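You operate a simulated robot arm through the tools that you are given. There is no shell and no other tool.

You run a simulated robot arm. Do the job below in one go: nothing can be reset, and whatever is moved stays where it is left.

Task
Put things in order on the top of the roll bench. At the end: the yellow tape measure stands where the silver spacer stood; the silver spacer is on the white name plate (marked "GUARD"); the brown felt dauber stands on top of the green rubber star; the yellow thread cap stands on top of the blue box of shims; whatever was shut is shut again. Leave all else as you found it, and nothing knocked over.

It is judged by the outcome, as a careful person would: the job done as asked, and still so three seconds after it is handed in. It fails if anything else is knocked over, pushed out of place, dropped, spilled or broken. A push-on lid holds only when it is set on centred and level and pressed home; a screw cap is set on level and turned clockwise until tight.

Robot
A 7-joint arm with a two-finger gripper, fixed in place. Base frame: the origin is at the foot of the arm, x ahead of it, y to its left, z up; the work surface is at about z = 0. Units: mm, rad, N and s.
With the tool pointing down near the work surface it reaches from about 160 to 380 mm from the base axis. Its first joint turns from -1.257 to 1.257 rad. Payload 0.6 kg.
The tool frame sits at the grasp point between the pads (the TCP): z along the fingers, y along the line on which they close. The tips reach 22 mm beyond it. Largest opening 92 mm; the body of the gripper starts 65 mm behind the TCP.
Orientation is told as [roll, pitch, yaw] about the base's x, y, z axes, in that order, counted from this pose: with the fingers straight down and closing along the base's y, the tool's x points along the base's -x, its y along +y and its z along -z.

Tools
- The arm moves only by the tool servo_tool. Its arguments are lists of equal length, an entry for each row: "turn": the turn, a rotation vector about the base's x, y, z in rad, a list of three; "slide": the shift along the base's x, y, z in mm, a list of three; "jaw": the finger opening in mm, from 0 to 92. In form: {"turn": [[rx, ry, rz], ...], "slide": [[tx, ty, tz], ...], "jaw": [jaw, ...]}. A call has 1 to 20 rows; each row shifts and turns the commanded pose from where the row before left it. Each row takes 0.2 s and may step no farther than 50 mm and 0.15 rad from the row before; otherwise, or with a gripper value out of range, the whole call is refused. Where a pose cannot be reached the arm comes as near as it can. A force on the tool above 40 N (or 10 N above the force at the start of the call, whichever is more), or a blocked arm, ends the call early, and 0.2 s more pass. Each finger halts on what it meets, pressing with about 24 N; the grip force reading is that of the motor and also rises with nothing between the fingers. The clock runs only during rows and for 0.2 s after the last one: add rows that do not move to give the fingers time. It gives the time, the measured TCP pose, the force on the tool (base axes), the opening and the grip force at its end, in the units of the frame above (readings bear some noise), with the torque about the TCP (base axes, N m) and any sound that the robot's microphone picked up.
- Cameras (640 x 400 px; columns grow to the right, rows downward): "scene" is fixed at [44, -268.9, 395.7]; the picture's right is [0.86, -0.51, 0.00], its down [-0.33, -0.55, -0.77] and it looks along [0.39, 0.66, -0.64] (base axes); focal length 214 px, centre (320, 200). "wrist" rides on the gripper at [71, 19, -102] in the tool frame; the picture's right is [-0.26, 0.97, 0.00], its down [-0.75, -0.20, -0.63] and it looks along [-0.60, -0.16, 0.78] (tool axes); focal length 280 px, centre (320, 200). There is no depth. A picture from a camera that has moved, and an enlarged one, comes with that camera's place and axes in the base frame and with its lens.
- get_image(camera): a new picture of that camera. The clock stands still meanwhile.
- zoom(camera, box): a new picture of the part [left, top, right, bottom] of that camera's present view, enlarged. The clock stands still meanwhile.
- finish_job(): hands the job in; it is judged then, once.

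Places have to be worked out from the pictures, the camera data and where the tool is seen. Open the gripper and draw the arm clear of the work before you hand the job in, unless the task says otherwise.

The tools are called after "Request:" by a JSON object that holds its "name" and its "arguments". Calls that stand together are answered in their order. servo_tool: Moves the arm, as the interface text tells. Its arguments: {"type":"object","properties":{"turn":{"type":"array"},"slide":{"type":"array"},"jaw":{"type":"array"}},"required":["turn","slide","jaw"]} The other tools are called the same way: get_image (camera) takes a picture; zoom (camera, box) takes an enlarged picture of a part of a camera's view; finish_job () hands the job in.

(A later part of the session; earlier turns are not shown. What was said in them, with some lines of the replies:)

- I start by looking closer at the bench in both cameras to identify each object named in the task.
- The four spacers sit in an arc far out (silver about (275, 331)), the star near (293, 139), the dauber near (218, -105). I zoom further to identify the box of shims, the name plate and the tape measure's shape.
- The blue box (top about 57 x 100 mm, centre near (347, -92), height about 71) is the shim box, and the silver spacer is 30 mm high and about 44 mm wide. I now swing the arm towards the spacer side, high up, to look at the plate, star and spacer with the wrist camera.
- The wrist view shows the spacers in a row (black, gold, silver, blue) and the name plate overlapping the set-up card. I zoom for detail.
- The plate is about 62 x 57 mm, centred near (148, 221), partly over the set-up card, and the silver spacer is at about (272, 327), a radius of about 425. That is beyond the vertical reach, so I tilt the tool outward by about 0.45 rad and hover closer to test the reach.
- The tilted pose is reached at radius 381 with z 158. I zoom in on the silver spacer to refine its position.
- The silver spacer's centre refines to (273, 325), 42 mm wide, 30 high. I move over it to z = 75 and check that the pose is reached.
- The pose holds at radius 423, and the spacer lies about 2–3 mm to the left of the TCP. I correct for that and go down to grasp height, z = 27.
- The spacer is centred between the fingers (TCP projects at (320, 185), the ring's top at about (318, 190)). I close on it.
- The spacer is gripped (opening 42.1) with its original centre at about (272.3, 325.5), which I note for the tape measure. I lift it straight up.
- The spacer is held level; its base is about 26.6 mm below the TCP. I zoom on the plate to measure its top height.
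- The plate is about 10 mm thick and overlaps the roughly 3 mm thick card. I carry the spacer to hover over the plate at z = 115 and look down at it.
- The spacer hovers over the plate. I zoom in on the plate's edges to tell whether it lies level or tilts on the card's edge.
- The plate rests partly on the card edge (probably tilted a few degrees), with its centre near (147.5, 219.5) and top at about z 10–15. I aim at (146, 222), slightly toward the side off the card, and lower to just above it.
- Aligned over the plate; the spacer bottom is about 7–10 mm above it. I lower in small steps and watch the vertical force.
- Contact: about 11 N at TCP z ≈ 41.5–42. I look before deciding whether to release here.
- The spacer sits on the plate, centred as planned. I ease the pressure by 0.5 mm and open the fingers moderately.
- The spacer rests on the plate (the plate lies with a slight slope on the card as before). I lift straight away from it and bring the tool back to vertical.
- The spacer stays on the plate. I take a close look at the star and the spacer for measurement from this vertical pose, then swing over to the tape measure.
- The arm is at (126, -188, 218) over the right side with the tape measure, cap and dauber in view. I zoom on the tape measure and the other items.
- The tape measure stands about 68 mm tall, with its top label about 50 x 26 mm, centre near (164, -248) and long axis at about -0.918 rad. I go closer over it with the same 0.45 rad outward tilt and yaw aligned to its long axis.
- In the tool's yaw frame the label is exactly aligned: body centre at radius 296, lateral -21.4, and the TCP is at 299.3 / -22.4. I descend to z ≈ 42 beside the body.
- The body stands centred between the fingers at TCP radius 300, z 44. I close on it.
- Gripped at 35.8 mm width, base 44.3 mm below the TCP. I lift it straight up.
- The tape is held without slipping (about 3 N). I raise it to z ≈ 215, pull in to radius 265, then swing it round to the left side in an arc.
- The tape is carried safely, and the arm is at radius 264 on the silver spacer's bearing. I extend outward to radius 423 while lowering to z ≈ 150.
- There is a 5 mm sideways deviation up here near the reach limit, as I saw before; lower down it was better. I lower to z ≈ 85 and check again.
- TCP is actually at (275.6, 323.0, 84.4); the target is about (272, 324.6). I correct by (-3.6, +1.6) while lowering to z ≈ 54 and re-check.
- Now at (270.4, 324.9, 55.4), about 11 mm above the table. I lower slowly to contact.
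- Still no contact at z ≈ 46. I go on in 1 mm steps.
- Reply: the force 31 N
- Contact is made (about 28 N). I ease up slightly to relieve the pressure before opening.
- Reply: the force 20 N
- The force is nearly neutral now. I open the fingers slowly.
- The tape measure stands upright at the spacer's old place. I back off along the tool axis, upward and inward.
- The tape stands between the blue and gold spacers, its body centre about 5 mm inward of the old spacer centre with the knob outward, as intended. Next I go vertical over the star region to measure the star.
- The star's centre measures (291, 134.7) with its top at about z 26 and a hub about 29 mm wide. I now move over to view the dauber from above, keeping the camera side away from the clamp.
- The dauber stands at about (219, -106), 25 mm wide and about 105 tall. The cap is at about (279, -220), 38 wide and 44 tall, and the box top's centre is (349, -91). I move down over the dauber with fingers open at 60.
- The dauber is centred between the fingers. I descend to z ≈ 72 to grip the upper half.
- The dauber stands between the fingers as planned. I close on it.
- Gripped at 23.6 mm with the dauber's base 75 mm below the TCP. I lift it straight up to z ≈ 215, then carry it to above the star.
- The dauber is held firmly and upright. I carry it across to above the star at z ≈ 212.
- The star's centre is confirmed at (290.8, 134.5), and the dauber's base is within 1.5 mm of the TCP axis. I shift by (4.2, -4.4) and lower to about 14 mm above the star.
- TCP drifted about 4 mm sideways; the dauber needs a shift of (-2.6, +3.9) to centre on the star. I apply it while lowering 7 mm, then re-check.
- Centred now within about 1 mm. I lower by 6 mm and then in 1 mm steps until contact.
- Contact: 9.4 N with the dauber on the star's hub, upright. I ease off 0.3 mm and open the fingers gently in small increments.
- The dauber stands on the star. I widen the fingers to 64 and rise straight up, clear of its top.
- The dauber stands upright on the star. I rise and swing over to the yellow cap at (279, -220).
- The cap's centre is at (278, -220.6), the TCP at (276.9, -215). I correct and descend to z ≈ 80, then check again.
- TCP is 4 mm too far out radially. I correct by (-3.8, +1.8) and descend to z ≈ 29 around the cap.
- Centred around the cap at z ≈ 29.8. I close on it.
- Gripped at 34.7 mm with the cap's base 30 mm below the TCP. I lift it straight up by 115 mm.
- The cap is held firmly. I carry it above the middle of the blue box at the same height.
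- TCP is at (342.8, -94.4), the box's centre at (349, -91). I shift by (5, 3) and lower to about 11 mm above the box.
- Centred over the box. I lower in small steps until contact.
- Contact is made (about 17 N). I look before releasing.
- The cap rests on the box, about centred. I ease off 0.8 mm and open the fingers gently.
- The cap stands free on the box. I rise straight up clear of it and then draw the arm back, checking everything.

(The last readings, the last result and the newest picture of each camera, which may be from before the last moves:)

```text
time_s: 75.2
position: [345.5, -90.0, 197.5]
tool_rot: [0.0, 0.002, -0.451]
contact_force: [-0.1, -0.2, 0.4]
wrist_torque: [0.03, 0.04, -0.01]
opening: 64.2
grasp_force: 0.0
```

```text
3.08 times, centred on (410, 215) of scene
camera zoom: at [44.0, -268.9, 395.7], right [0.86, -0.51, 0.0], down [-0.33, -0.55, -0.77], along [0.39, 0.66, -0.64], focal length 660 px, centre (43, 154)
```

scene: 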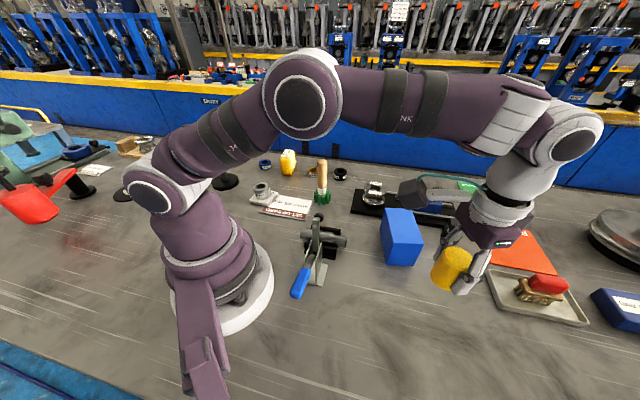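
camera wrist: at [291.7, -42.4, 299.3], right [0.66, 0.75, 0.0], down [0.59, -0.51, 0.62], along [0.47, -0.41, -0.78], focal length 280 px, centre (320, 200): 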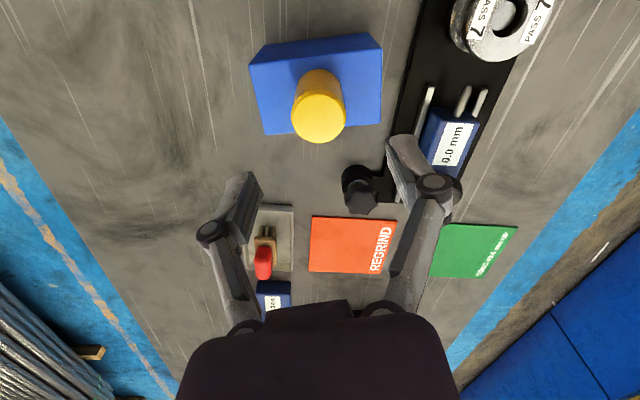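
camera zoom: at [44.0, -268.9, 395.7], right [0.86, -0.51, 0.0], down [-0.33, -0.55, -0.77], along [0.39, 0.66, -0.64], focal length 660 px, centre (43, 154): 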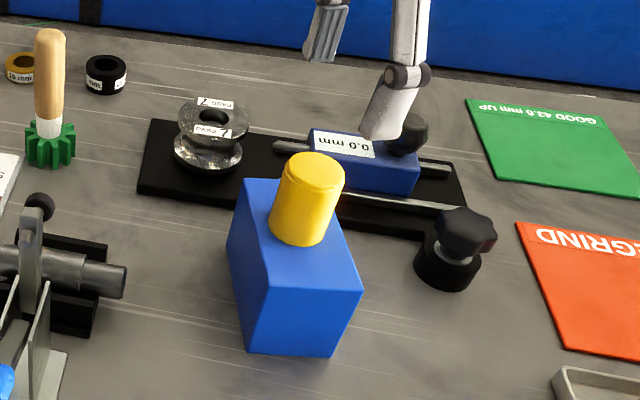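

All four placements stand. I raise the arm and draw it back to about its starting pose, then check the whole bench.

Request:
{"name": "servo_tool", "arguments": {"turn": [[0, 0, 0], [0, 0, 0], [0, 0, 0], [0, 0, 0], [0, 0, 0.09], [0, 0, 0.09], [0, 0, 0.09], [0, 0, 0.09], [0, 0, 0.09], [0, 0, 0]], "slide": [[0, 0, 33], [0, 0, 34], [0, 0, 34], [0, 0, 34], [-30, 28, 0], [-30, 28, 0], [-30, 28, 0], [-30, 28, 0], [-30, 28, 0], [0, 0, 0]], "jaw": [64, 70, 80, 92, 92, 92, 92, 92, 92, 92]}}

Request:
{"name": "get_image", "arguments": {"camera": "scene"}}

Request:
{"name": "get_image", "arguments": {"camera": "wrist"}}

Request:
{"name": "zoom", "arguments": {"camera": "scene", "box": [220, 130, 480, 290]}}

```text
time_s: 77.4
position: [153.2, 59.8, 284.7]
tool_rot: [0.0, -0.001, 0.0]
contact_force: [-0.6, -0.3, 0.6]
wrist_torque: [-0.03, 0.0, 0.01]
opening: 91.9
grasp_force: 0.1
out of reach, approached as far as the arm can: row 1, 2, 3, 4
```

```text
taken
```

scene: 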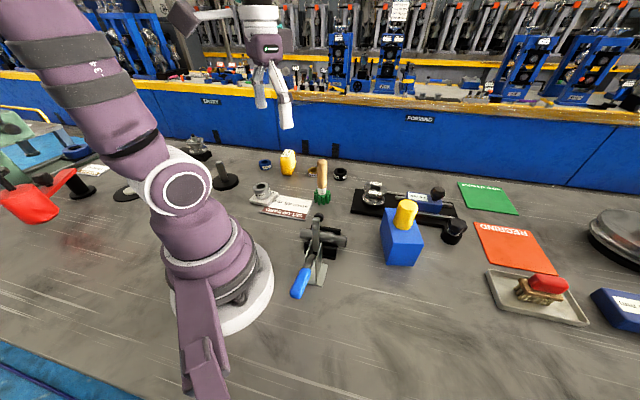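

```text
taken
camera wrist: at [82.6, 78.2, 387.1], right [0.26, 0.97, 0.0], down [0.75, -0.2, 0.62], along [0.6, -0.16, -0.78], focal length 280 px, centre (320, 200)
```

wrist: 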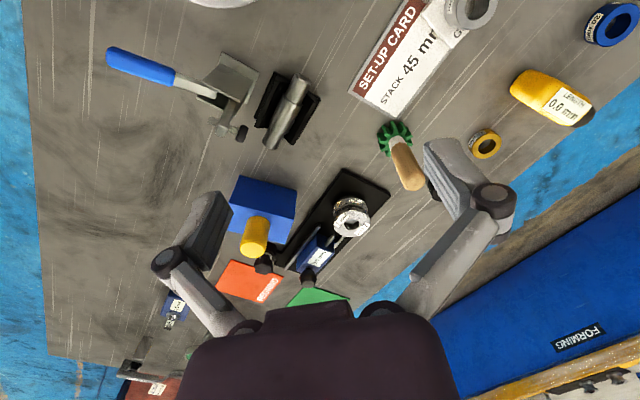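

```text
2.46 times, centred on (350, 210) of scene
camera zoom: at [43.9, -268.9, 395.7], right [0.86, -0.51, 0.0], down [-0.33, -0.55, -0.77], along [0.39, 0.66, -0.64], focal length 528 px, centre (246, 175)
```

zoom: 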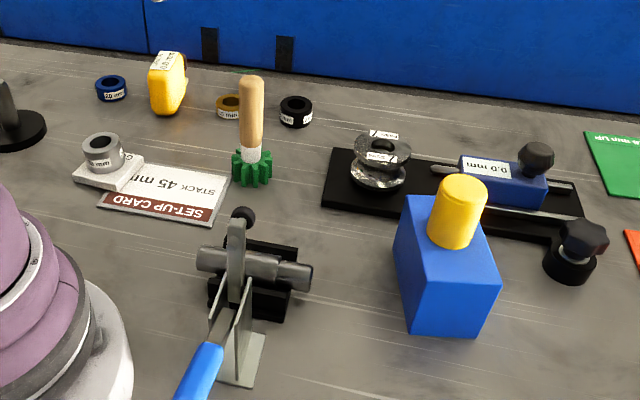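

Every placement holds: the tape measure is where the silver spacer stood, the spacer is on the GUARD plate, the dauber is on the star and the cap is on the blue box. The other items are where they were and nothing was opened. The gripper is open and clear, so I hand the job in.

Request:
{"name": "finish_job", "arguments": {}}

```text
The job is handed in.
```

The job is handed in, with all four placements made. In the last pictures everything stood as asked and nothing was knocked over.

- **Silver spacer:** it sits near the middle of the white "GUARD" plate. The plate rests partly on the set-up card and slopes a few degrees, as it did at the start, so the spacer slopes with it.
- **Yellow tape measure:** it stands upright between the blue and gold spacers. Its body is about 5 mm nearer the arm than the silver spacer's old centre, with the black knob pointing outward. I set it there to keep body and knob together roughly centred on the spot.
- **Brown felt dauber:** it stands upright on the hub of the green rubber star.
- **Yellow thread cap:** it stands about the middle of the blue box of shims. That box has no label, so I took it to be the plain blue one; the other blue items are gauges.

I opened nothing, so nothing needed shutting again. The other items looked as I found them, and the arm is drawn clear with the gripper open.
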